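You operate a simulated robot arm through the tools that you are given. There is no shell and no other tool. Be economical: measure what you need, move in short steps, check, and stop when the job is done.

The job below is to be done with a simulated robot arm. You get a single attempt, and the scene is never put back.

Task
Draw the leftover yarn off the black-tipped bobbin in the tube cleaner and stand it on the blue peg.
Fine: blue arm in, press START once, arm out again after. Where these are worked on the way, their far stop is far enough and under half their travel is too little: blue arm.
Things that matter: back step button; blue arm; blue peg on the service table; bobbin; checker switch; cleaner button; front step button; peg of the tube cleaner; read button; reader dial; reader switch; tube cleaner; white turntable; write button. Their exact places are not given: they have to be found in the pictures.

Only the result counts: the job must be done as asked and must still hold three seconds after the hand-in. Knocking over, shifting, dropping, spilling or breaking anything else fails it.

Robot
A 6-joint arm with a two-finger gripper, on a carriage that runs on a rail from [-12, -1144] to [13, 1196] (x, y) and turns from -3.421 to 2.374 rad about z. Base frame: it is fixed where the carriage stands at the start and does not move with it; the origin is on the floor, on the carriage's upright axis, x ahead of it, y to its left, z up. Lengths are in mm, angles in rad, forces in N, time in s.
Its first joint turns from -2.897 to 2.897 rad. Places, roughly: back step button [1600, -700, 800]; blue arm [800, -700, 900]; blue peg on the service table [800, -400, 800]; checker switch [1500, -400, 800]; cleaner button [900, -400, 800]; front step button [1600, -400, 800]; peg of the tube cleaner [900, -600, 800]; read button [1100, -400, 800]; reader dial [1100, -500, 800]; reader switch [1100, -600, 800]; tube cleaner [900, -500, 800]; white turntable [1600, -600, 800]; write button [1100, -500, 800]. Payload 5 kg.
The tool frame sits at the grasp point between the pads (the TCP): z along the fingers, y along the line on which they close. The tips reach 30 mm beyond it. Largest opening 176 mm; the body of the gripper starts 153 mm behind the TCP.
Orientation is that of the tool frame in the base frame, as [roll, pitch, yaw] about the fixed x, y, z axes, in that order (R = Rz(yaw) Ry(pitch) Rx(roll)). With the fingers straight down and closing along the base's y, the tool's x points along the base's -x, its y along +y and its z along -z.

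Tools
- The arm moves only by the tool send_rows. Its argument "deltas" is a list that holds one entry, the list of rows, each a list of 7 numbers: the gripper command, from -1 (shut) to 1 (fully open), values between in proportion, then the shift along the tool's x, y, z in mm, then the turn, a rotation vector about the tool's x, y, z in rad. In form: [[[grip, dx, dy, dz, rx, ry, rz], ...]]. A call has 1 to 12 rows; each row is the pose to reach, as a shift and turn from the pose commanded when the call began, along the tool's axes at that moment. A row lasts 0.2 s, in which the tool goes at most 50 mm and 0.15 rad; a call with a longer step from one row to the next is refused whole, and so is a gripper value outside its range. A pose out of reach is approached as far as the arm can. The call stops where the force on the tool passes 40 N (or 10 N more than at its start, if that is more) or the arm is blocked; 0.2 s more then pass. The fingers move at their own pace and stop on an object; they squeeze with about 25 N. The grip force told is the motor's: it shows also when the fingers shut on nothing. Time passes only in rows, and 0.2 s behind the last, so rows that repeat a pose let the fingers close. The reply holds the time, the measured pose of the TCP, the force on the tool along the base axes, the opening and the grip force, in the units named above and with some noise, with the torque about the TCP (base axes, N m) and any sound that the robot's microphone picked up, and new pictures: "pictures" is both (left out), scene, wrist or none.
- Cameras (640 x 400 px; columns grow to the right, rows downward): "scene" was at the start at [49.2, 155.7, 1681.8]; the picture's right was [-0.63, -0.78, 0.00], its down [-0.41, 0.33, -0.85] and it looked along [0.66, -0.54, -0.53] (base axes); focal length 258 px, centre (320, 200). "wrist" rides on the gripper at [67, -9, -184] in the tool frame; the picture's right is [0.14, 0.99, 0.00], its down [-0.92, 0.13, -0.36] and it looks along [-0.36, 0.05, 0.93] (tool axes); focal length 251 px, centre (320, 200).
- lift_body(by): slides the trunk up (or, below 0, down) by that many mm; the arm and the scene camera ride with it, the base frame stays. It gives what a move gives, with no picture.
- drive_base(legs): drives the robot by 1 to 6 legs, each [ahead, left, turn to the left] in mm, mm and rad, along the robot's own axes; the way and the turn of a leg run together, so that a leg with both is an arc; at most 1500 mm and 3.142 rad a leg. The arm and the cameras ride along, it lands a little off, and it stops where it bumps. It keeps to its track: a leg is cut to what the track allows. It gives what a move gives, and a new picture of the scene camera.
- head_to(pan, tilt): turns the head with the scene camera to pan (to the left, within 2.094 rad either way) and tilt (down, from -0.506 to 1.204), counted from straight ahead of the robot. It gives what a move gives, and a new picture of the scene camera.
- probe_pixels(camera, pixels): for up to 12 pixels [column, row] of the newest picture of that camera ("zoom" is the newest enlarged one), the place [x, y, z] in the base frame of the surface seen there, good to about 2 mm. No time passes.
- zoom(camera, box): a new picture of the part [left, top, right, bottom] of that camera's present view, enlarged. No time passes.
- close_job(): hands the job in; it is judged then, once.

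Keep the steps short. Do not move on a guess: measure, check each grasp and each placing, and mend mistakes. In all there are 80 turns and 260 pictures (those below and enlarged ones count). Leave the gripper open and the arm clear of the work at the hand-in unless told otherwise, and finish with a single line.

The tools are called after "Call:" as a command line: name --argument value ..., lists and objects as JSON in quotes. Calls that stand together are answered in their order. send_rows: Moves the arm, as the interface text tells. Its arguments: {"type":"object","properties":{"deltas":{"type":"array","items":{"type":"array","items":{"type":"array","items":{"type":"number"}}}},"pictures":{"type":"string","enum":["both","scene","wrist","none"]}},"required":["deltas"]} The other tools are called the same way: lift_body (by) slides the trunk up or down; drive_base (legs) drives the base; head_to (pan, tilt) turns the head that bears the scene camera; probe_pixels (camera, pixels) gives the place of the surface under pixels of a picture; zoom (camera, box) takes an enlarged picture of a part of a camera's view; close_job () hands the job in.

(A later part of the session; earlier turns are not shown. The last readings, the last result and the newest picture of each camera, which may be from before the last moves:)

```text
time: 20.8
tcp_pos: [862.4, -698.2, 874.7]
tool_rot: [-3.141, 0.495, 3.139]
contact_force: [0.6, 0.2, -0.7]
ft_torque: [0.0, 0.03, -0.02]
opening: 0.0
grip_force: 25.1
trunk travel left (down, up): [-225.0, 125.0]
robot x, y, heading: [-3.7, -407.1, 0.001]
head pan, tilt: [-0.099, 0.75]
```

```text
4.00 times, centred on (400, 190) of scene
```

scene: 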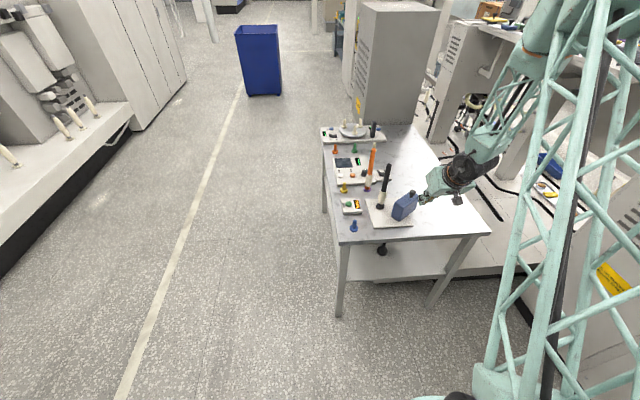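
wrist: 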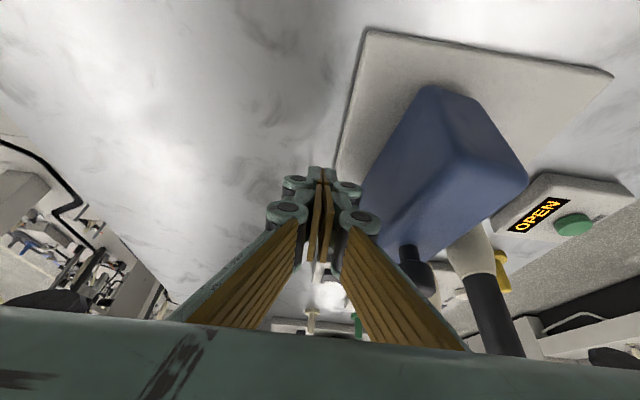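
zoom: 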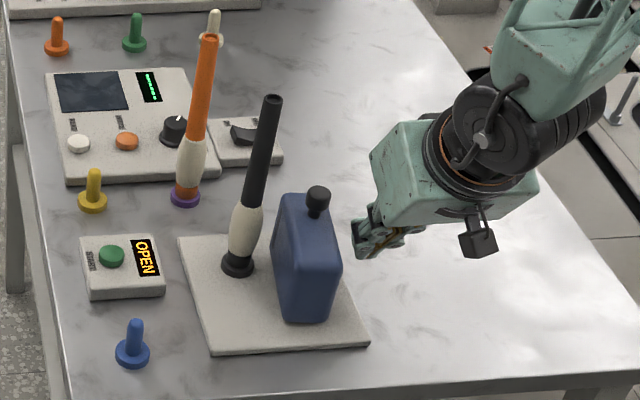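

The fingers are beside the far end now. Pushing +y in 10 mm steps.

Call:
send_rows --deltas '[[[-1, 0, 10, 0, 0, 0, 0], [-1, 0, 20, 0, 0, 0, 0], [-1, 0, 30, 0, 0, 0, 0], [-1, 0, 40, 0, 0, 0, 0], [-1, 0, 50, 0, 0, 0, 0], [-1, 0, 60, 0, 0, 0, 0], [-1, 0, 60, 0, 0, 0, 0]]]' --pictures "wrist"

Call:
zoom --camera "scene" --box '[350, 140, 450, 240]'

```text
time: 21.9
tcp_pos: [862.3, -666.1, 876.9]
tool_rot: [-3.141, 0.496, 3.127]
contact_force: [1.6, -5.6, -1.2]
ft_torque: [0.2, 0.04, 0.08]
opening: 0.0
grip_force: 24.6
trunk travel left (down, up): [-225.0, 125.0]
robot x, y, heading: [-5.3, -403.8, -0.004]
head pan, tilt: [-0.099, 0.75]
stopped in row 5: the force on the tool passed its limit at 48 N (the readings are from after the stop); the commanded pose is now the measured one
```

wrist: 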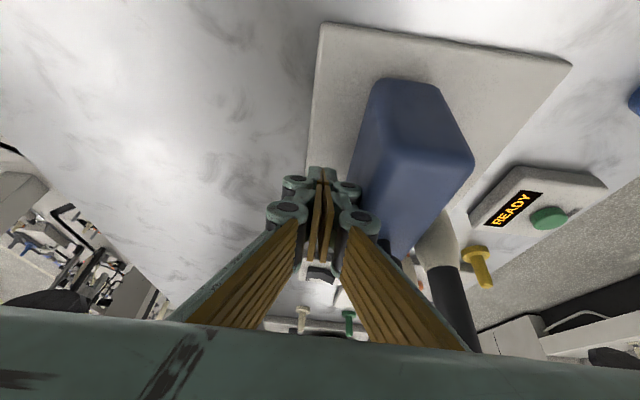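

```text
4.00 times, centred on (400, 190) of scene
```

zoom: 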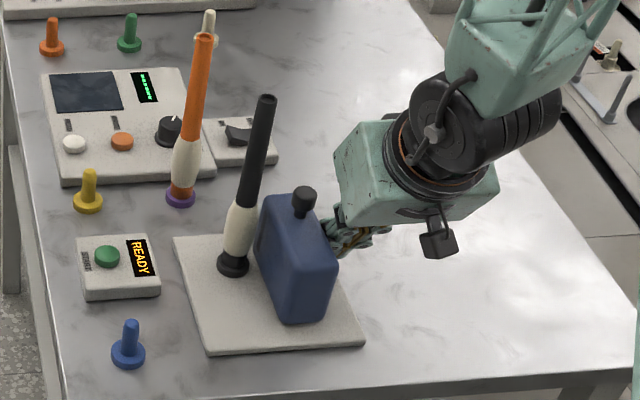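

The display now reads READY, and the arm is at its stop with a force of about 48 N. I'll back off sideways and then rise clear.

Call:
send_rows --deltas '[[[-1, 0, -30, 0, 0, 0, 0], [-1, -20, -30, -37, 0, 0, 0], [-1, -41, -30, -75, 0, 0, 0], [-1, -62, -30, -113, 0, 0, 0], [-1, -83, -30, -152, 0, 0, 0], [-1, -105.4, -30, -193.2, 0, 0, 0], [-1, -78, -30, -208, 0, 0, 0], [-1, -51, -30, -223, 0, 0, 0]]]' --pictures "scene"

Call:
zoom --camera "scene" --box '[335, 140, 435, 240]'

```text
time: 23.7
tcp_pos: [800.4, -694.8, 1096.6]
tool_rot: [-3.139, 0.497, 3.128]
contact_force: [0.4, -1.0, -0.8]
ft_torque: [0.07, 0.05, 0.01]
opening: 0.0
grip_force: 24.7
trunk travel left (down, up): [-225.0, 125.0]
robot x, y, heading: [-3.8, -406.0, -0.001]
head pan, tilt: [-0.099, 0.75]
```

scene: 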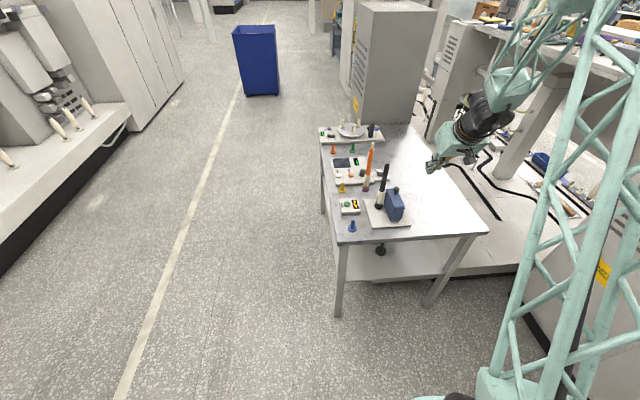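

```text
4.00 times, centred on (385, 190) of scene
```

zoom: 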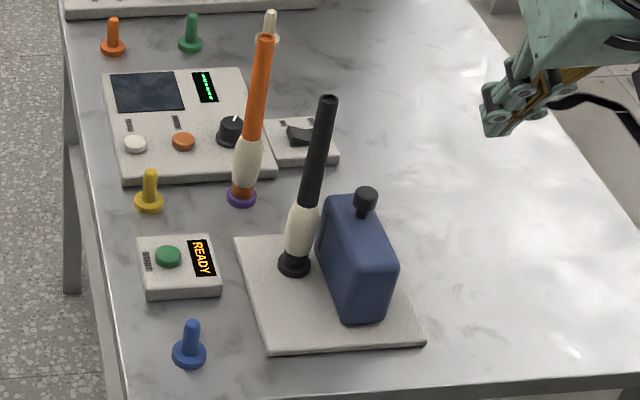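

READY still shows. I'll measure the button and knob, and travel left at x 800, keeping clear of the bobbin.

Call:
probe_pixels --camera "zoom" --pixels '[[168, 254], [158, 256], [178, 256], [168, 262], [185, 290], [365, 192], [355, 215], [325, 200], [395, 270]]'

Call:
send_rows --deltas '[[[-1, 0, 45, 0, 0, 0, 0], [-1, 0, 92, 0, 0, 0, 0], [-1, 0, 140, 0, 0, 0, 0], [-1, 0, 188, 0, 0, 0, 0], [-1, 0, 236, 0, 0, 0, 0], [-1, 0, 280, 0, 0, 0, 0], [-1, -42, 280, 23, 0, 0, 0], [-1, -84, 280, 46, 0, 0, 0], [-1, -84, 280, 46, 0, 0, 0]]]'

```text
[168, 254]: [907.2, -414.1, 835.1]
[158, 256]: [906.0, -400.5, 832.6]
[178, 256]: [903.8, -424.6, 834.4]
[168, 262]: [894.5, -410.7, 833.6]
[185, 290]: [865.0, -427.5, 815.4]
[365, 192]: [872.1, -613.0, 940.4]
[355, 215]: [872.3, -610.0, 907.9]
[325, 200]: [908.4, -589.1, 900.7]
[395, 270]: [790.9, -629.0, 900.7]
```

```text
time: 25.7
tcp_pos: [892.3, -413.7, 1103.6]
tool_rot: [-3.126, 0.535, 3.129]
contact_force: [1.0, 0.0, 0.0]
ft_torque: [0.0, 0.01, 0.02]
opening: 0.0
grip_force: 25.2
out of reach, approached as far as the arm can: row 6, 8
trunk travel left (down, up): [-225.0, 125.0]
robot x, y, heading: [-5.9, -402.5, -0.004]
head pan, tilt: [-0.099, 0.75]
```

scene: 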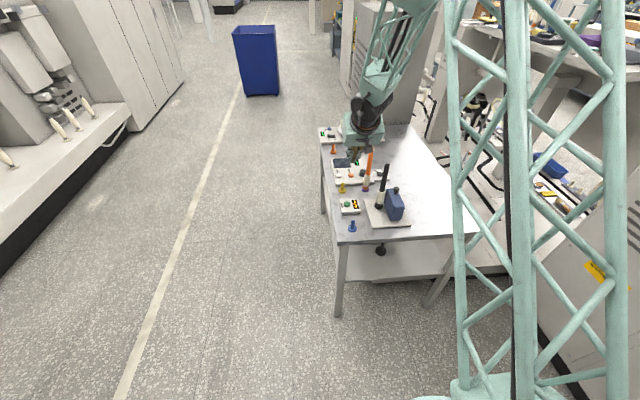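
wrist: 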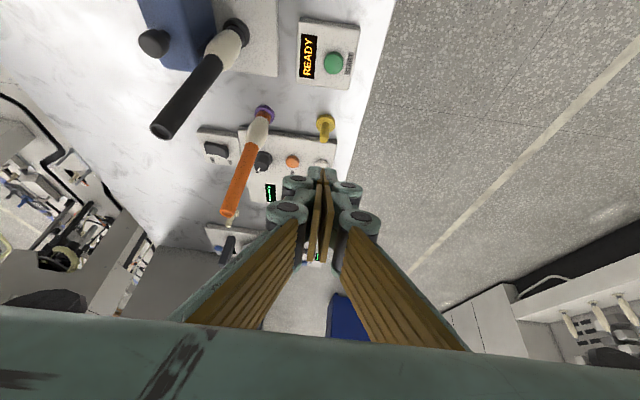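

I'm above START, whose button centre is at (904.5, -412.5, 835). Descending to about 20 mm above it.

Call:
send_rows --deltas '[[[-1, 20, 0, 38, 0, 0, 0], [-1, 40, 0, 76, 0, 0, 0], [-1, 60, 0, 114, 0, 0, 0], [-1, 80, 1, 152, 0, 0, 0], [-1, 99.7, 1, 189.6, 0, 0, 0], [-1, 99.7, 1, 189.6, 0, 0, 0]]]' --pictures "wrist"

Call:
zoom --camera "scene" --box '[325, 165, 385, 225]'

```text
time: 27.1
tcp_pos: [873.7, -445.8, 883.8]
tool_rot: [3.092, 0.424, -3.101]
contact_force: [2.0, -0.5, -4.3]
ft_torque: [0.09, 0.12, 0.05]
opening: 0.0
grip_force: 25.3
out of reach, approached as far as the arm can: row 2, 3, 4, 5
trunk travel left (down, up): [-225.0, 125.0]
robot x, y, heading: [-7.6, -403.2, -0.002]
head pan, tilt: [-0.099, 0.75]
```

wrist: 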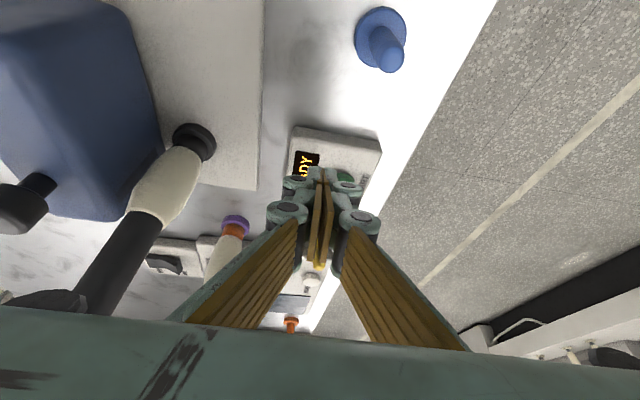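

```text
6.67 times, centred on (355, 195) of scene
```

zoom: 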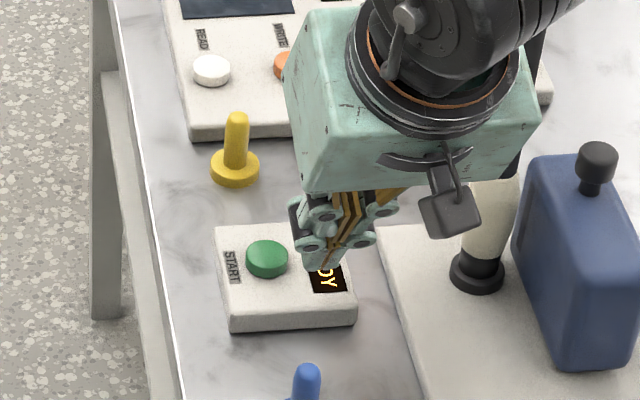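

The arm couldn't follow and ended 30 mm off at (874, -446), though nothing was touched. I'll raise it gently first.

Call:
send_rows --deltas '[[[-1, -12, 0, -22, 0, 0, 0], [-1, -24, 0, -44, 0, 0, 0], [-1, -36, 0, -66, 0, 0, 0], [-1, -48, 0, -88, 0, 0, 0], [-1, -60, 0, -110, 0, 0, 0], [-1, -72, 0, -132, 0, 0, 0]]]'

Call:
zoom --camera "scene" --box '[325, 125, 425, 225]'

```text
time: 28.5
tcp_pos: [905.0, -414.0, 1032.8]
tool_rot: [3.141, 0.495, 3.129]
contact_force: [0.8, -1.4, -0.6]
ft_torque: [0.13, 0.02, 0.07]
opening: 0.0
grip_force: 24.3
out of reach, approached as far as the arm can: row 1, 2, 3, 4, 5
trunk travel left (down, up): [-225.0, 125.0]
robot x, y, heading: [-2.3, -400.5, -0.001]
head pan, tilt: [-0.099, 0.75]
```

scene: 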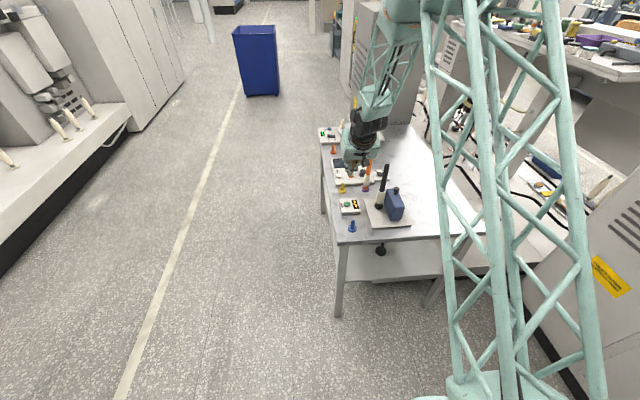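
wrist: 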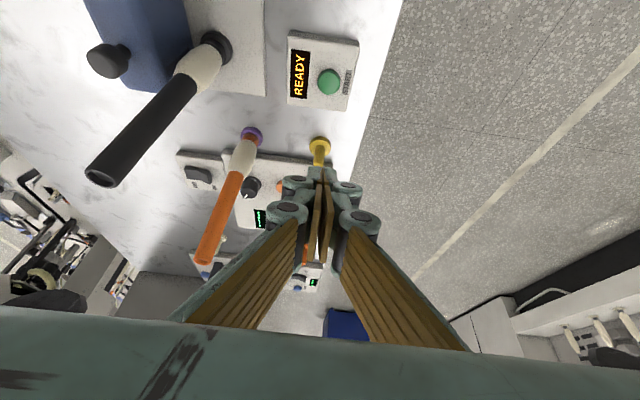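

```text
4.00 times, centred on (375, 175) of scene
```

zoom: 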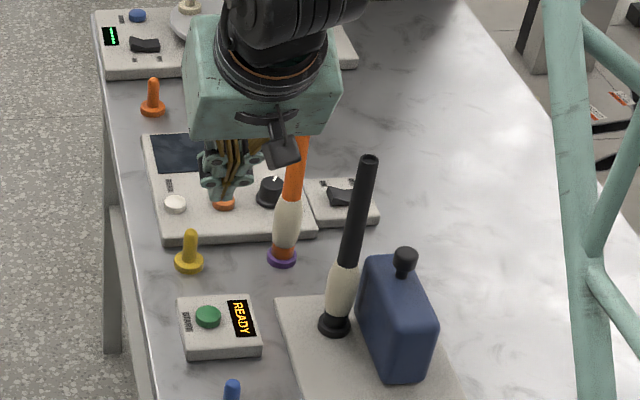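

It recovered to (905, -414, 1033) with the tilt restored. I'll descend 60 mm slowly and check that it follows.

Call:
send_rows --deltas '[[[-1, 7.2, 0, 13.2, 0, 0, 0], [-1, 14.4, 0, 26.3, 0, 0, 0], [-1, 21.6, 0, 39.5, 0, 0, 0], [-1, 28.8, 0, 52.7, 0, 0, 0], [-1, 28.8, 0, 52.7, 0, 0, 0]]]' --pictures "none"

```text
time: 29.7
tcp_pos: [897.1, -449.2, 967.8]
tool_rot: [3.135, 0.493, 3.129]
contact_force: [1.4, -2.3, -0.8]
ft_torque: [0.26, 0.1, 0.2]
opening: 0.0
grip_force: 24.8
out of reach, approached as far as the arm can: row 2, 3, 4, 5
trunk travel left (down, up): [-225.0, 125.0]
robot x, y, heading: [-5.2, -406.5, -0.003]
head pan, tilt: [-0.099, 0.75]
```

It's drifting sideways again, so in this wrist configuration a joint is at its limit straight ahead. Reaching to the right worked well. I'll raise the arm, then slide the carriage left 200 mm so that START lies to the right.

Call:
send_rows --deltas '[[[-1, -12, 0, -22, 0, 0, 0], [-1, -24, 0, -44, 0, 0, 0], [-1, -36, 0, -66, 0, 0, 0], [-1, -48, 0, -88, 0, 0, 0], [-1, -60, 0, -110, 0, 0, 0]]]' --pictures "none"

Call:
drive_base --legs '[[0, 200, 0]]'

```text
time: 30.9
tcp_pos: [918.4, -414.5, 1088.3]
tool_rot: [3.113, 0.551, 3.059]
contact_force: [0.5, 0.3, 0.1]
ft_torque: [-0.02, 0.07, 0.07]
opening: 0.0
grip_force: 25.3
out of reach, approached as far as the arm can: row 1, 2, 5
trunk travel left (down, up): [-225.0, 125.0]
robot x, y, heading: [-4.0, -396.9, -0.005]
head pan, tilt: [-0.099, 0.75]
```

```text
time: 32.5
tcp_pos: [920.6, -220.3, 1086.7]
tool_rot: [-3.133, 0.552, 3.13]
contact_force: [0.6, -0.2, -0.2]
ft_torque: [-0.02, 0.02, -0.02]
opening: 0.0
grip_force: 24.8
trunk travel left (down, up): [-225.0, 125.0]
robot x, y, heading: [-2.6, -208.0, -0.001]
head pan, tilt: [-0.099, 0.75]
```

scene: 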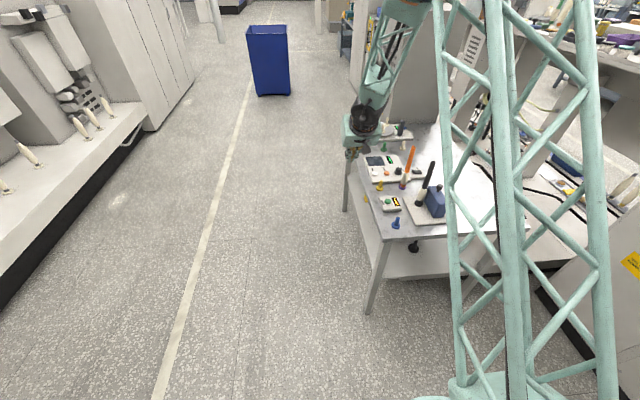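

Now I'll move the hand right 194 mm at this height and see if it follows cleanly.

Call:
send_rows --deltas '[[[-1, 3, -40, -2, 0, 0, 0], [-1, 6, -80, -4, 0, 0, 0], [-1, 9, -120, -6, 0, 0, 0], [-1, 12, -160, -7, 0, 0, 0], [-1, 14, -194, -8, 0, 0, 0], [-1, 14, -194, -8, 0, 0, 0]]]' --pictures "wrist"

```text
time: 33.9
tcp_pos: [901.4, -411.9, 1086.9]
tool_rot: [-3.132, 0.552, 3.13]
contact_force: [-0.4, -0.9, 0.1]
ft_torque: [0.08, 0.01, 0.07]
opening: 0.1
grip_force: 25.3
trunk travel left (down, up): [-225.0, 125.0]
robot x, y, heading: [1.5, -205.7, -0.003]
head pan, tilt: [-0.099, 0.75]
```

wrist: 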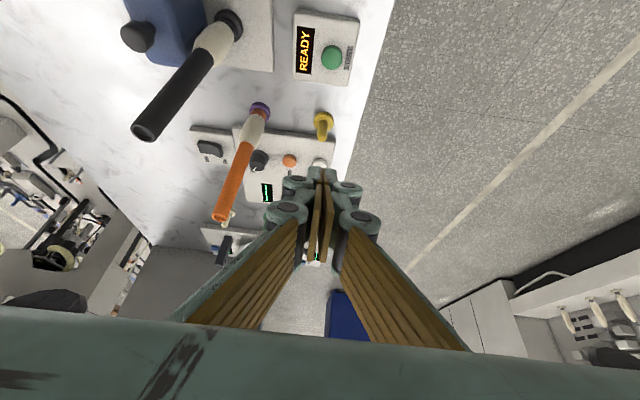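

It followed exactly. Descending 100 mm.

Call:
send_rows --deltas '[[[-1, 13.1, 0, 21.3, 0, 0, 0], [-1, 26.2, 0, 42.6, 0, 0, 0], [-1, 39.3, 0, 63.9, 0, 0, 0], [-1, 52.4, 0, 85.2, 0, 0, 0], [-1, 52.4, 0, 85.2, 0, 0, 0]]]' --pictures "none"

```text
time: 35.1
tcp_pos: [901.1, -413.8, 989.3]
tool_rot: [-3.133, 0.551, 3.13]
contact_force: [0.6, 0.2, -1.2]
ft_torque: [0.0, 0.02, 0.04]
opening: 0.0
grip_force: 24.4
trunk travel left (down, up): [-225.0, 125.0]
robot x, y, heading: [-0.6, -208.8, -0.006]
head pan, tilt: [-0.099, 0.75]
```

Following well. Down 104 mm more, to about 15 mm above the button.

Call:
send_rows --deltas '[[[-1, 13, 0, 22, 0, 0, 0], [-1, 27, 0, 44, 0, 0, 0], [-1, 41, 0, 66, 0, 0, 0], [-1, 53, 0, 89, 0, 0, 0], [-1, 53, 0, 89, 0, 0, 0]]]' --pictures "wrist"

Call:
head_to --pan -0.25 --tilt 0.75

Call:
zoom --camera "scene" --box '[290, 150, 390, 250]'

```text
time: 36.3
tcp_pos: [901.5, -416.5, 884.9]
tool_rot: [-3.133, 0.552, 3.13]
contact_force: [0.2, 0.5, -1.2]
ft_torque: [0.01, -0.01, 0.04]
opening: 0.0
grip_force: 25.1
trunk travel left (down, up): [-225.0, 125.0]
robot x, y, heading: [-6.2, -205.9, -0.002]
head pan, tilt: [-0.099, 0.75]
```

wrist: 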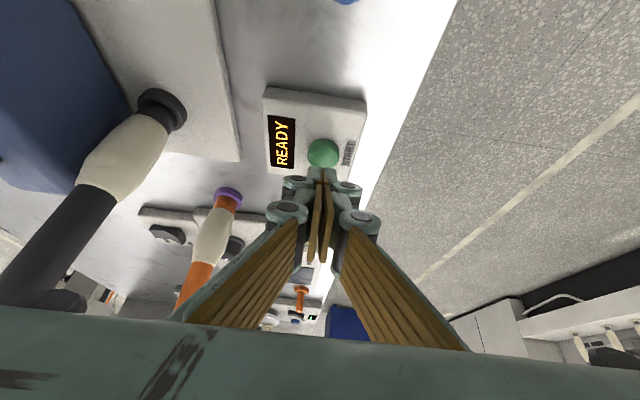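

```text
time: 37.0
tcp_pos: [901.5, -415.0, 884.5]
tool_rot: [-3.134, 0.551, 3.13]
contact_force: [-0.8, -0.4, 0.7]
ft_torque: [-0.03, -0.01, -0.01]
opening: 0.0
grip_force: 25.2
trunk travel left (down, up): [-225.0, 125.0]
robot x, y, heading: [0.2, -207.1, -0.002]
head pan, tilt: [-0.25, 0.75]
```

scene: 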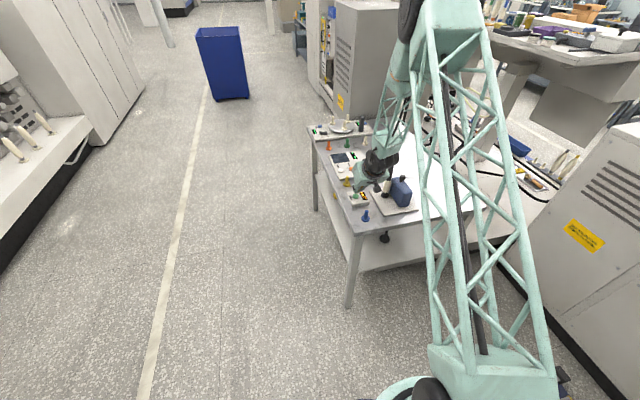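

```text
4.00 times, centred on (340, 200) of scene
```

zoom: 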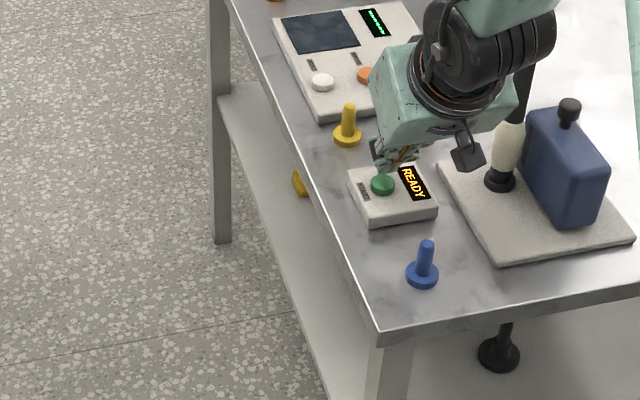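

Call:
probe_pixels --camera "wrist" --pixels '[[323, 152], [311, 153], [335, 153], [323, 142], [323, 162], [320, 175], [325, 180], [290, 110]]'

```text
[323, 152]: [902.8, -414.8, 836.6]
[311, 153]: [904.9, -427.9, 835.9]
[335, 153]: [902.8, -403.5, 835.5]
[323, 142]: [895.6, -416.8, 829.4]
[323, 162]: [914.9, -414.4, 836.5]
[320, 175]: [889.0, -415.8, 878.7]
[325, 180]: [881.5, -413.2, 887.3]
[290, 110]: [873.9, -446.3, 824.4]
```

The button centre is (905, -415, 836) and my lowest finger edge is right over it. Pressing straight down in small steps and rising again.

Call:
send_rows --deltas '[[[-1, 6.3, 0, 10.2, 0, 0, 0], [-1, 7.9, 0, 12.8, 0, 0, 0], [-1, 9.4, 0, 15.3, 0, 0, 0], [-1, 10.5, 0, 17, 0, 0, 0], [-1, 11.5, 0, 18.7, 0, 0, 0], [-1, 11.5, 0, 18.7, 0, 0, 0]]]' --pictures "wrist"

Call:
zoom --camera "scene" --box '[320, 160, 400, 230]'

```text
time: 38.4
tcp_pos: [901.2, -414.6, 862.5]
tool_rot: [-3.132, 0.551, 3.13]
contact_force: [1.3, 0.3, 2.9]
ft_torque: [0.01, -0.02, 0.0]
opening: 6.2
grip_force: 44.3
trunk travel left (down, up): [-225.0, 125.0]
robot x, y, heading: [-1.8, -207.0, -0.005]
head pan, tilt: [-0.25, 0.75]
heard: click
```

wrist: 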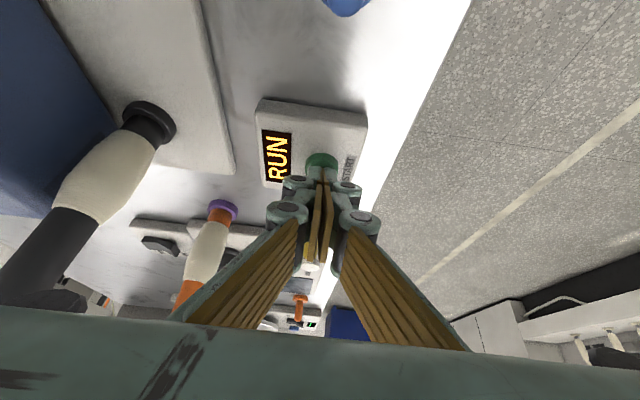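

```text
5.71 times, centred on (360, 195) of scene
```

zoom: 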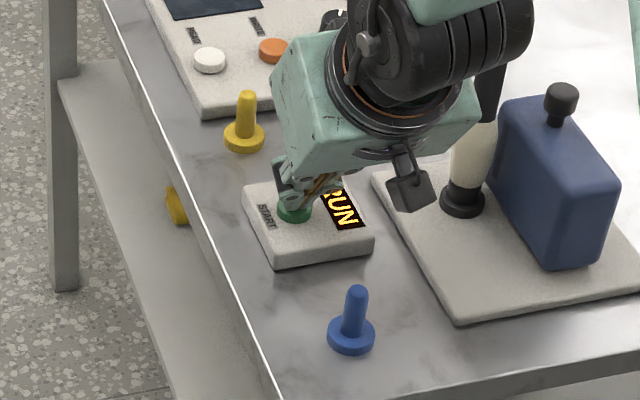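

A click was heard and the display shows RUN. I'll rise 200 mm off the button and watch the cleaner.

Call:
send_rows --deltas '[[[-1, -20, 0, -32.5, 0, 0, 0], [-1, -41, 0, -67, 0, 0, 0], [-1, -62, 0, -101, 0, 0, 0], [-1, -83, 0, -135, 0, 0, 0], [-1, -105, 0, -170, 0, 0, 0], [-1, -105, 0, -170, 0, 0, 0], [-1, -105, 0, -170, 0, 0, 0], [-1, -105, 0, -170, 0, 0, 0]]]'

Call:
zoom --camera "scene" --box '[330, 150, 430, 240]'

Call:
zoom --camera "wrist" --box '[80, 0, 380, 180]'

```text
time: 40.2
tcp_pos: [901.7, -414.3, 1060.9]
tool_rot: [-3.132, 0.552, 3.13]
contact_force: [-0.4, 0.0, 0.1]
ft_torque: [-0.01, -0.01, -0.03]
opening: 0.0
grip_force: 44.7
trunk travel left (down, up): [-225.0, 125.0]
robot x, y, heading: [-2.7, -206.1, -0.007]
head pan, tilt: [-0.25, 0.75]
```

scene: 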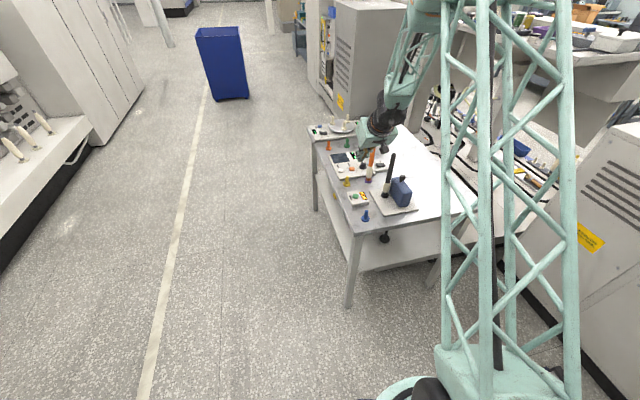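
wrist: 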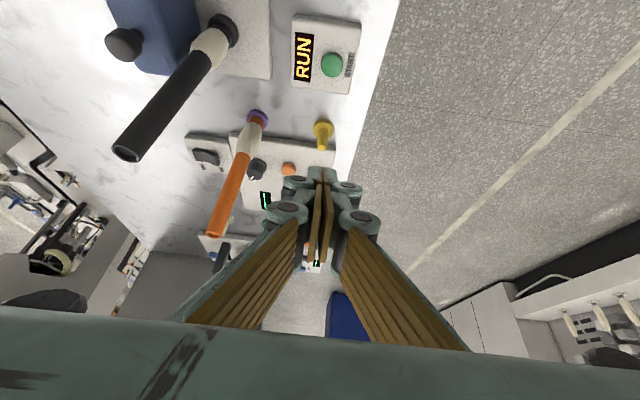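

```text
4.44 times, centred on (380, 195) of scene
```

zoom: 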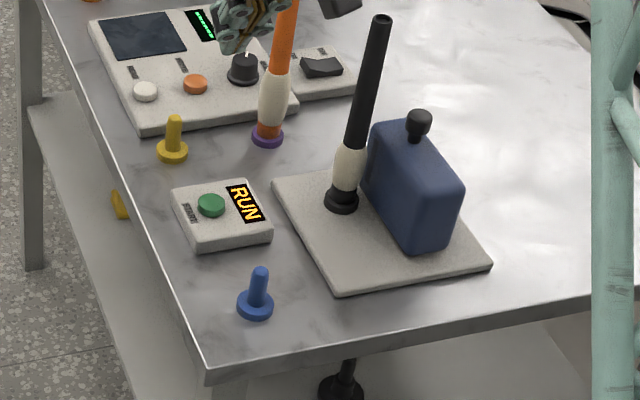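

```text
2.13 times, centred on (230, 90) of wrist
```

zoom: 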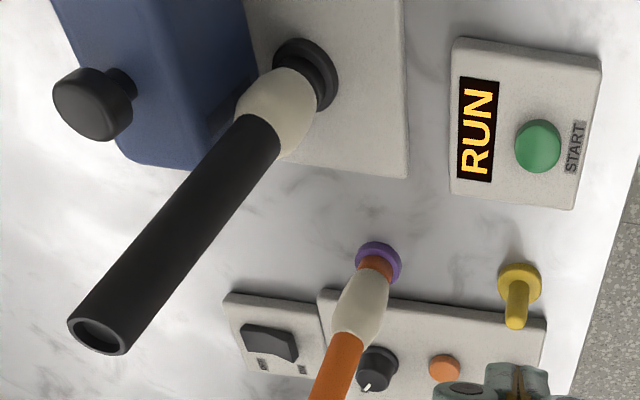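

RUN is in progress and the yarn is shrinking. While waiting I'll move to (815, -540), high up on the inner side of the blue arm near its pivot, well clear of the bobbin.

Call:
send_rows --deltas '[[[-1, 37, 0, -22.8, 0, 0, 0], [-1, 74.1, 0, -45.6, 0, 0, 0], [-1, 74.1, -42, -45.6, 0, 0, 0], [-1, 74.1, -84, -45.6, 0, 0, 0], [-1, 74.1, -126, -45.6, 0, 0, 0], [-1, 74.1, -126, -45.6, 0, 0, 0], [-1, 74.1, -126, -45.6, 0, 0, 0], [-1, 74.1, -126, -45.6, 0, 0, 0]]]'

Call:
zoom --camera "scene" --box '[330, 150, 430, 240]'

```text
time: 42.0
tcp_pos: [814.7, -537.7, 1064.0]
tool_rot: [-3.133, 0.55, 3.128]
contact_force: [0.4, 0.1, -0.3]
ft_torque: [-0.01, 0.02, 0.01]
opening: 0.1
grip_force: 45.6
trunk travel left (down, up): [-225.0, 125.0]
robot x, y, heading: [-1.6, -201.6, -0.003]
head pan, tilt: [-0.25, 0.75]
```

scene: 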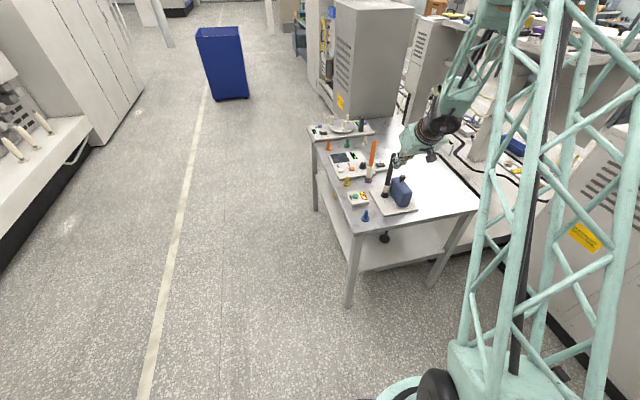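
wrist: 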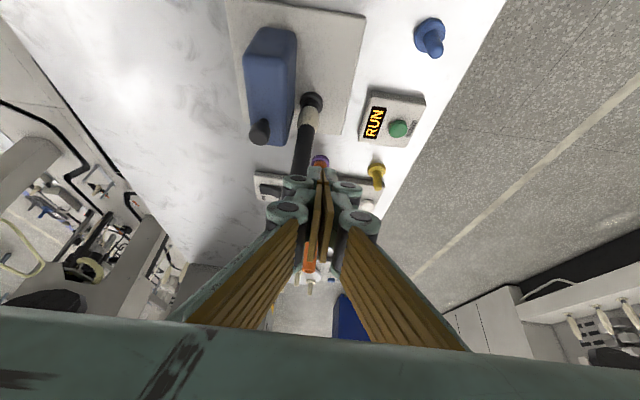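

```text
4.44 times, centred on (380, 195) of scene
```

zoom: 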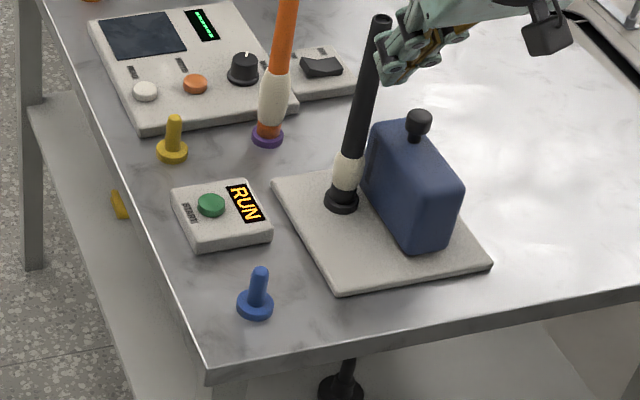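

Still running. I'll wait in place.

Call:
send_rows --deltas '[[[-1, 0, 0, 0, 0, 0, 0], [-1, 0, 0, 0, 0, 0, 0], [-1, 0, 0, 0, 0, 0, 0], [-1, 0, 0, 0, 0, 0, 0], [-1, 0, 0, 0, 0, 0, 0], [-1, 0, 0, 0, 0, 0, 0], [-1, 0, 0, 0, 0, 0, 0], [-1, 0, 0, 0, 0, 0, 0], [-1, 0, 0, 0, 0, 0, 0], [-1, 0, 0, 0, 0, 0, 0], [-1, 0, 0, 0, 0, 0, 0], [-1, 0, 0, 0, 0, 0, 0]]]' --pictures "wrist"

Call:
zoom --camera "scene" --box '[330, 150, 430, 240]'

```text
time: 44.6
tcp_pos: [814.9, -536.0, 1064.2]
tool_rot: [-3.133, 0.552, 3.129]
contact_force: [0.3, -0.8, -1.2]
ft_torque: [-0.01, 0.02, 0.0]
opening: 0.0
grip_force: 44.9
trunk travel left (down, up): [-225.0, 125.0]
robot x, y, heading: [-4.1, -205.1, -0.005]
head pan, tilt: [-0.25, 0.75]
```

wrist: 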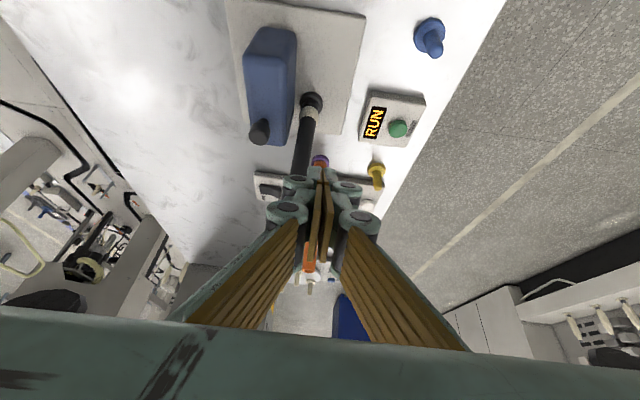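

```text
4.44 times, centred on (380, 195) of scene
```

zoom: 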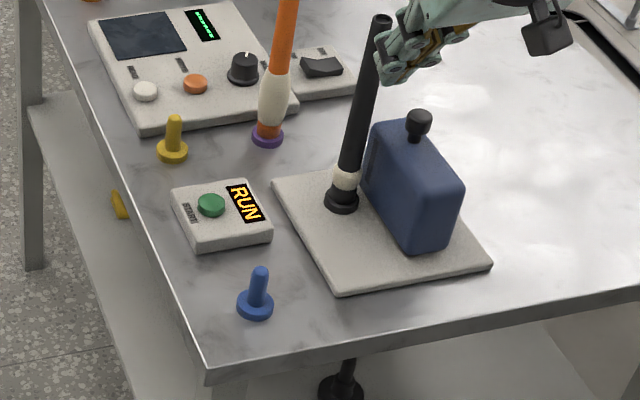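

The yarn is nearly gone. I'll wait a little more.

Call:
send_rows --deltas '[[[-1, 0, 0, 0, 0, 0, 0], [-1, 0, 0, 0, 0, 0, 0], [-1, 0, 0, 0, 0, 0, 0], [-1, 0, 0, 0, 0, 0, 0], [-1, 0, 0, 0, 0, 0, 0], [-1, 0, 0, 0, 0, 0, 0], [-1, 0, 0, 0, 0, 0, 0], [-1, 0, 0, 0, 0, 0, 0], [-1, 0, 0, 0, 0, 0, 0], [-1, 0, 0, 0, 0, 0, 0], [-1, 0, 0, 0, 0, 0, 0], [-1, 0, 0, 0, 0, 0, 0]]]' --pictures "wrist"

Call:
zoom --camera "scene" --box '[330, 150, 430, 240]'

```text
time: 47.2
tcp_pos: [814.2, -536.6, 1063.3]
tool_rot: [-3.134, 0.552, 3.13]
contact_force: [0.2, -0.1, -0.5]
ft_torque: [-0.01, -0.03, -0.01]
opening: 0.1
grip_force: 45.5
trunk travel left (down, up): [-225.0, 125.0]
robot x, y, heading: [-2.8, -208.8, -0.005]
head pan, tilt: [-0.25, 0.75]
```

wrist: 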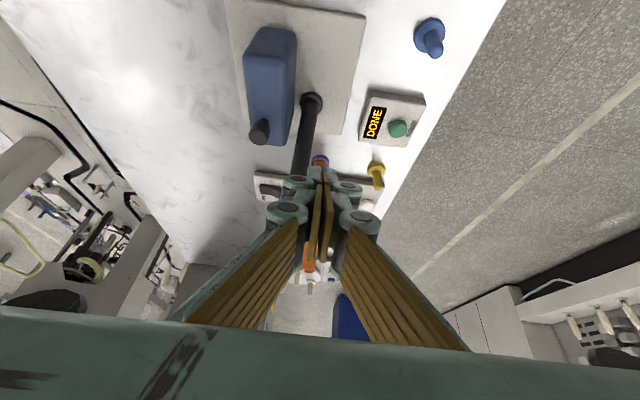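

```text
4.44 times, centred on (380, 195) of scene
```

zoom: 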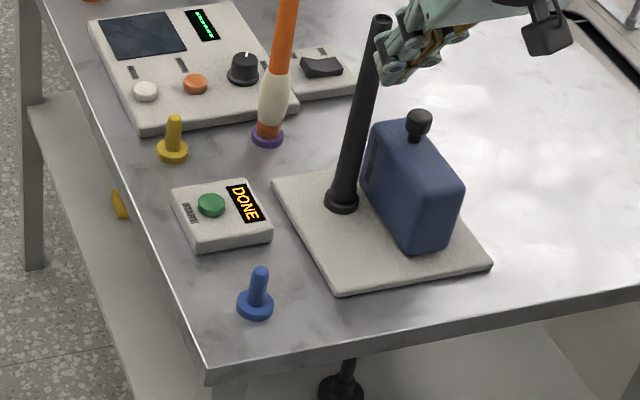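

DONE, and the bobbin is bare. Now the blue arm goes out again. First I'll measure its inner face.

Call:
probe_pixels --camera "wrist" --pixels '[[258, 125], [268, 30], [293, 40], [291, 60], [289, 80], [285, 120], [283, 142], [294, 90], [310, 97], [250, 50]]'

Call:
probe_pixels --camera "zoom" --pixels '[[375, 185], [390, 210], [405, 240], [370, 125], [410, 195], [418, 115]]'

```text
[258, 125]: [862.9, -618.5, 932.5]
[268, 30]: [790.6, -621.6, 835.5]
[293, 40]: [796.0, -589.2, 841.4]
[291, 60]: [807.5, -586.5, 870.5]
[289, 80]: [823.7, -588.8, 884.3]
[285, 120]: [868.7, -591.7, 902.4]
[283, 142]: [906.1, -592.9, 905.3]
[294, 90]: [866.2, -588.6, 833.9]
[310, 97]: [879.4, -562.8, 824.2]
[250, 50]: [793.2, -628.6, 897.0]
```

```text
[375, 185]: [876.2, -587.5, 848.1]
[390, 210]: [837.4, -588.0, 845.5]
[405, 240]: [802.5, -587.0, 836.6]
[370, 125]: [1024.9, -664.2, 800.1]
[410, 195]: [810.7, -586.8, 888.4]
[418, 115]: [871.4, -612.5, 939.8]
```

The inner face is at y = -588, running from x 796 to 908, so the arm is now parallel to x and pivots near (800, -611). I'll descend at tip x about 848, between the face and the bobbin's front, with 19 mm clearance to the bobbin.

Call:
send_rows --deltas '[[[-1, 16, 0, 32.6, 0, 0, 0], [-1, 32, 0, 65.2, 0, 0, 0], [-1, 48, 0, 98, 0, 0, 0], [-1, 64, 0, 130.5, 0, 0, 0], [-1, 80.3, 0, 163.1, 0, 0, 0], [-1, 80.3, 0, 163.1, 0, 0, 0]]]'

Call:
zoom --camera "scene" --box '[350, 150, 430, 230]'

```text
time: 48.6
tcp_pos: [831.6, -542.1, 880.5]
tool_rot: [-3.132, 0.55, 3.129]
contact_force: [0.4, 0.1, -1.3]
ft_torque: [0.04, 0.03, -0.01]
opening: 0.0
grip_force: 45.2
trunk travel left (down, up): [-225.0, 125.0]
robot x, y, heading: [-2.6, -207.2, -0.002]
head pan, tilt: [-0.25, 0.75]
```

scene: 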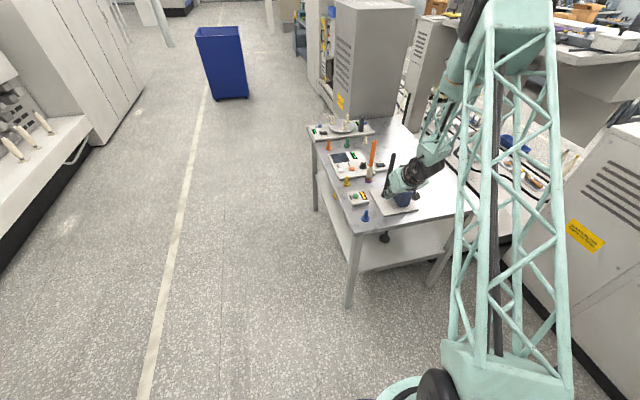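
wrist: 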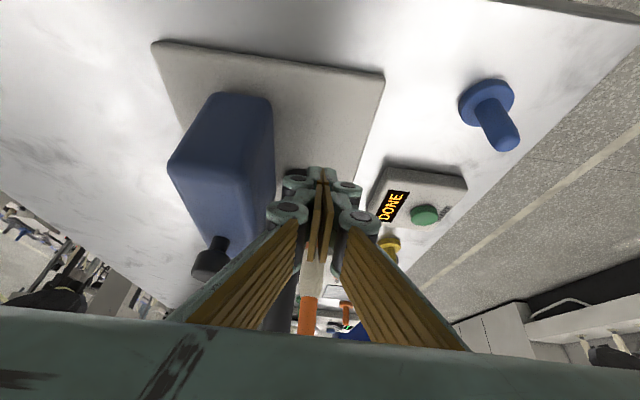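

```text
5.00 times, centred on (390, 190) of scene
```

zoom: 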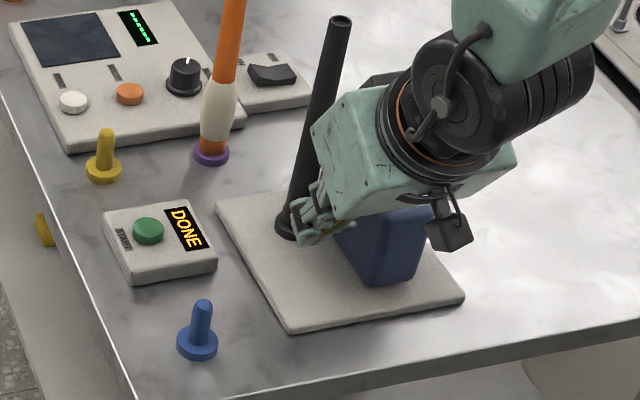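

Clear of the bobbin. Pushing -y, 45 mm in small steps.

Call:
send_rows --deltas '[[[-1, 0, -9, 0, 0, 0, 0], [-1, 0, -18, 0, 0, 0, 0], [-1, 0, -27, 0, 0, 0, 0], [-1, 0, -36, 0, 0, 0, 0], [-1, 0, -45, 0, 0, 0, 0], [-1, 0, -45, 0, 0, 0, 0]]]'

Call:
zoom --camera "scene" --box '[350, 150, 430, 230]'

```text
time: 49.6
tcp_pos: [831.9, -563.3, 880.5]
tool_rot: [-3.133, 0.552, 3.139]
contact_force: [-0.5, 5.2, 2.1]
ft_torque: [-0.22, 0.01, -0.1]
opening: 0.0
grip_force: 45.1
trunk travel left (down, up): [-225.0, 125.0]
robot x, y, heading: [0.8, -204.1, 0.008]
head pan, tilt: [-0.25, 0.75]
stopped in row 4: the force on the tool passed its limit at 47 N (the readings are from after the stop); the commanded pose is now the measured one
```

scene: 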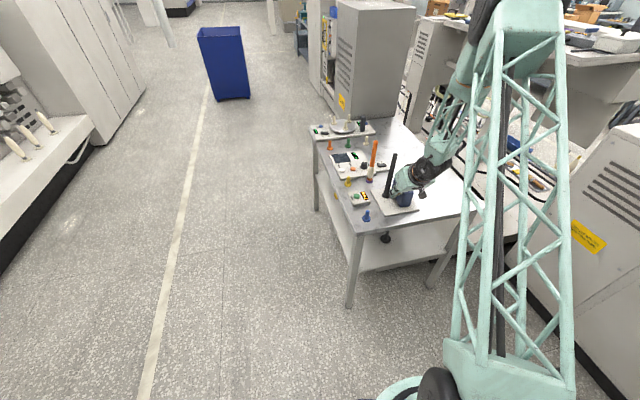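
wrist: 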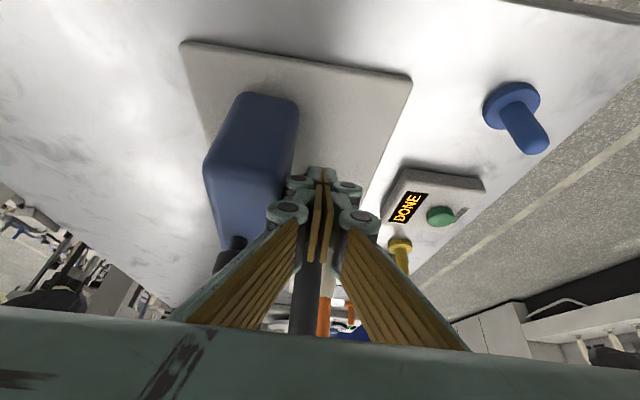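

```text
5.00 times, centred on (390, 190) of scene
```

zoom: 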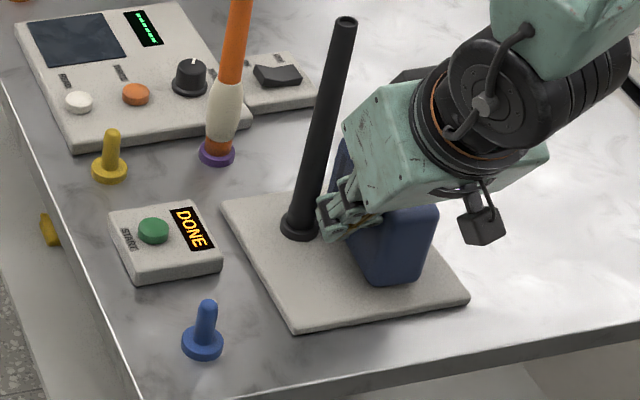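

It barely moved: 47 N at too short a lever. The knob has better leverage. I'll back off, rise along the tool axis, open to 70 mm and line up to straddle the knob at (871, -612).

Call:
send_rows --deltas '[[[-1, 0, 20, 0, 0, 0, 0], [-1, 0, 20, -45, 0, 0, 0], [-1, 0, 20, -92, 0, 0, 0], [-1, 0, 20, -140, 0, 0, 0], [-1, 0, 20, -188, 0, 0, 0], [-0.2, -16, -10, -178, 0, 0, 0], [-0.2, -32, -40, -168, 0, 0, 0], [-0.2, -47.8, -68, -157, 0, 0, 0], [-0.2, -47.8, -68, -157, 0, 0, 0]]]'

Call:
zoom --camera "scene" --box '[350, 140, 440, 230]'

```text
time: 51.6
tcp_pos: [788.8, -631.9, 1040.0]
tool_rot: [-3.136, 0.552, 3.14]
contact_force: [0.0, -0.4, -0.6]
ft_torque: [0.05, -0.03, -0.03]
opening: 70.5
grip_force: 0.0
trunk travel left (down, up): [-225.0, 125.0]
robot x, y, heading: [-4.6, -205.9, 0.001]
head pan, tilt: [-0.25, 0.75]
```

scene: 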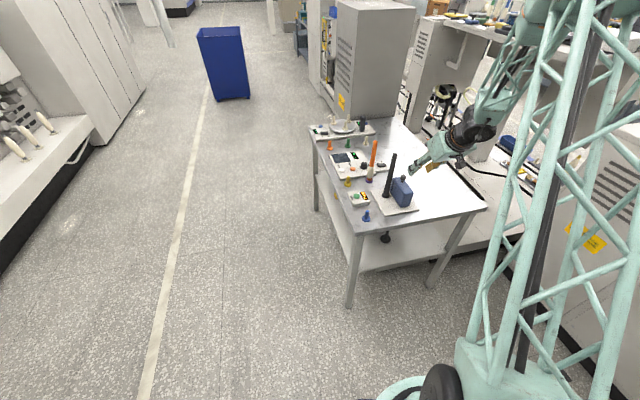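
wrist: 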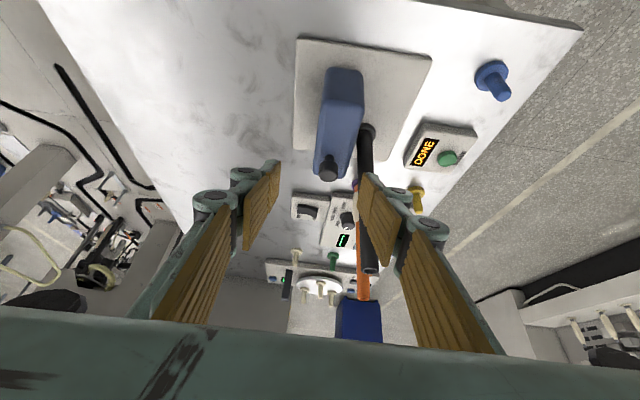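

```text
4.44 times, centred on (395, 185) of scene
```

zoom: 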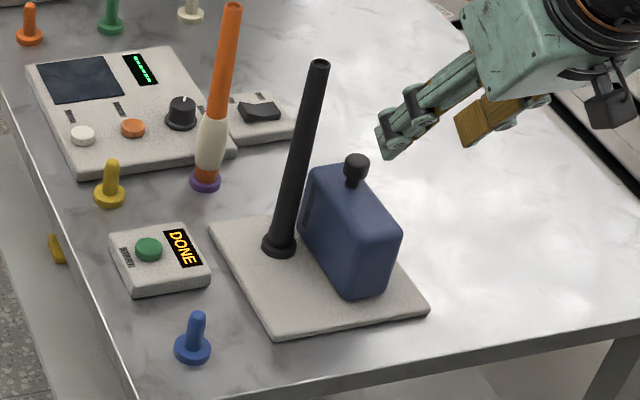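

Call:
probe_pixels --camera "wrist" --pixels '[[328, 174], [321, 168], [336, 168], [350, 130], [322, 80], [362, 80], [366, 160], [370, 268], [375, 180], [385, 240]]'

Call:
probe_pixels --camera "zoom" --pixels '[[356, 158], [356, 182], [319, 65], [278, 245], [390, 155]]'

```text
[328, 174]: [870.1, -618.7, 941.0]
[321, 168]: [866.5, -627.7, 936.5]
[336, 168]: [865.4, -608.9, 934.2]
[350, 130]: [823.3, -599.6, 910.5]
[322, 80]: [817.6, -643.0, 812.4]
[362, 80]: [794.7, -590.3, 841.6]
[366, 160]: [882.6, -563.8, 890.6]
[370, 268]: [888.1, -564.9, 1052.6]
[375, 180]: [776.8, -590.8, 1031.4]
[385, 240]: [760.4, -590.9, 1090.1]
```

```text
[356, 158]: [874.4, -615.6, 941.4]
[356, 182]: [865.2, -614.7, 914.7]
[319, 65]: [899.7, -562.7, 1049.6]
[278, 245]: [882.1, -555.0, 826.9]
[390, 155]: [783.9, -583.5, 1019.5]
```

The knob is at (873, -617), spanning y -627 to -608, and the bobbin axis is at (893, -562). I'll shift 8 mm further from the bobbin and approach along the tool axis, first 75 mm.

Call:
send_rows --deltas '[[[-0.2, 0, -8, 5, 0, 0, 0], [-0.2, 0, -8, 40, 0, 0, 0], [-0.2, 0, -8, 75, 0, 0, 0], [-0.2, 0, -8, 75, 0, 0, 0]]]'

Call:
zoom --camera "scene" --box '[360, 150, 430, 220]'

```text
time: 52.6
tcp_pos: [827.6, -641.9, 974.5]
tool_rot: [-3.135, 0.552, 3.137]
contact_force: [0.7, 0.4, -2.5]
ft_torque: [0.01, 0.02, 0.0]
opening: 70.4
grip_force: 0.0
trunk travel left (down, up): [-225.0, 125.0]
robot x, y, heading: [0.2, -205.8, 0.002]
head pan, tilt: [-0.25, 0.75]
```

scene: 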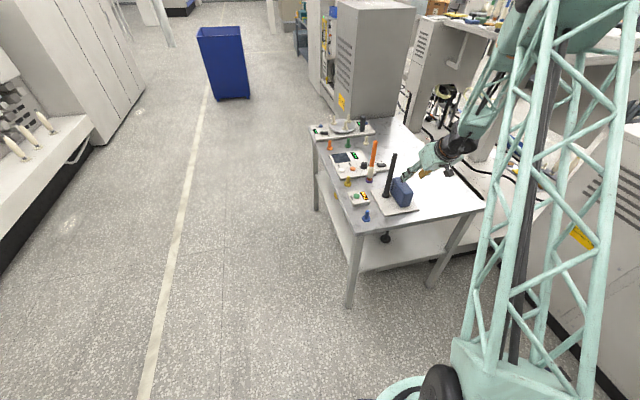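
wrist: 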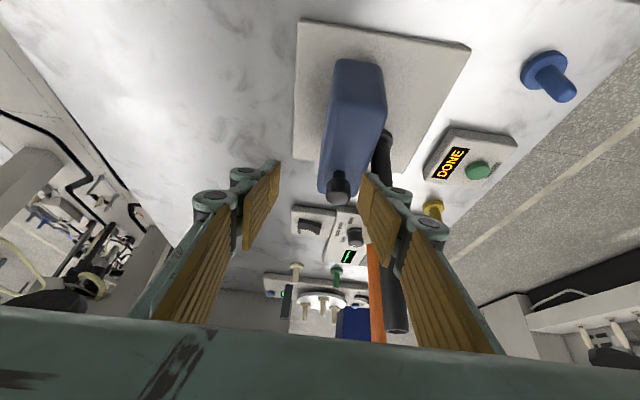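

```text
5.71 times, centred on (395, 185) of scene
```

zoom: 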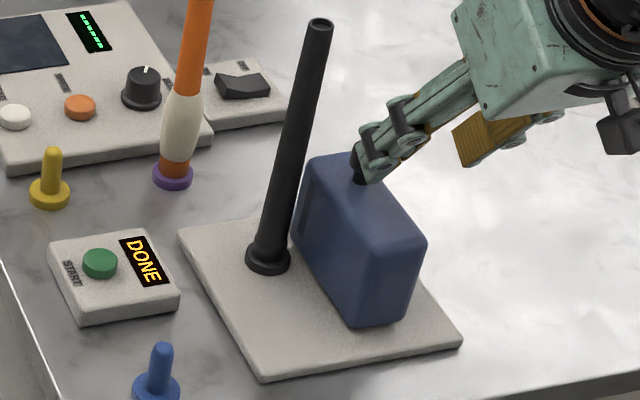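

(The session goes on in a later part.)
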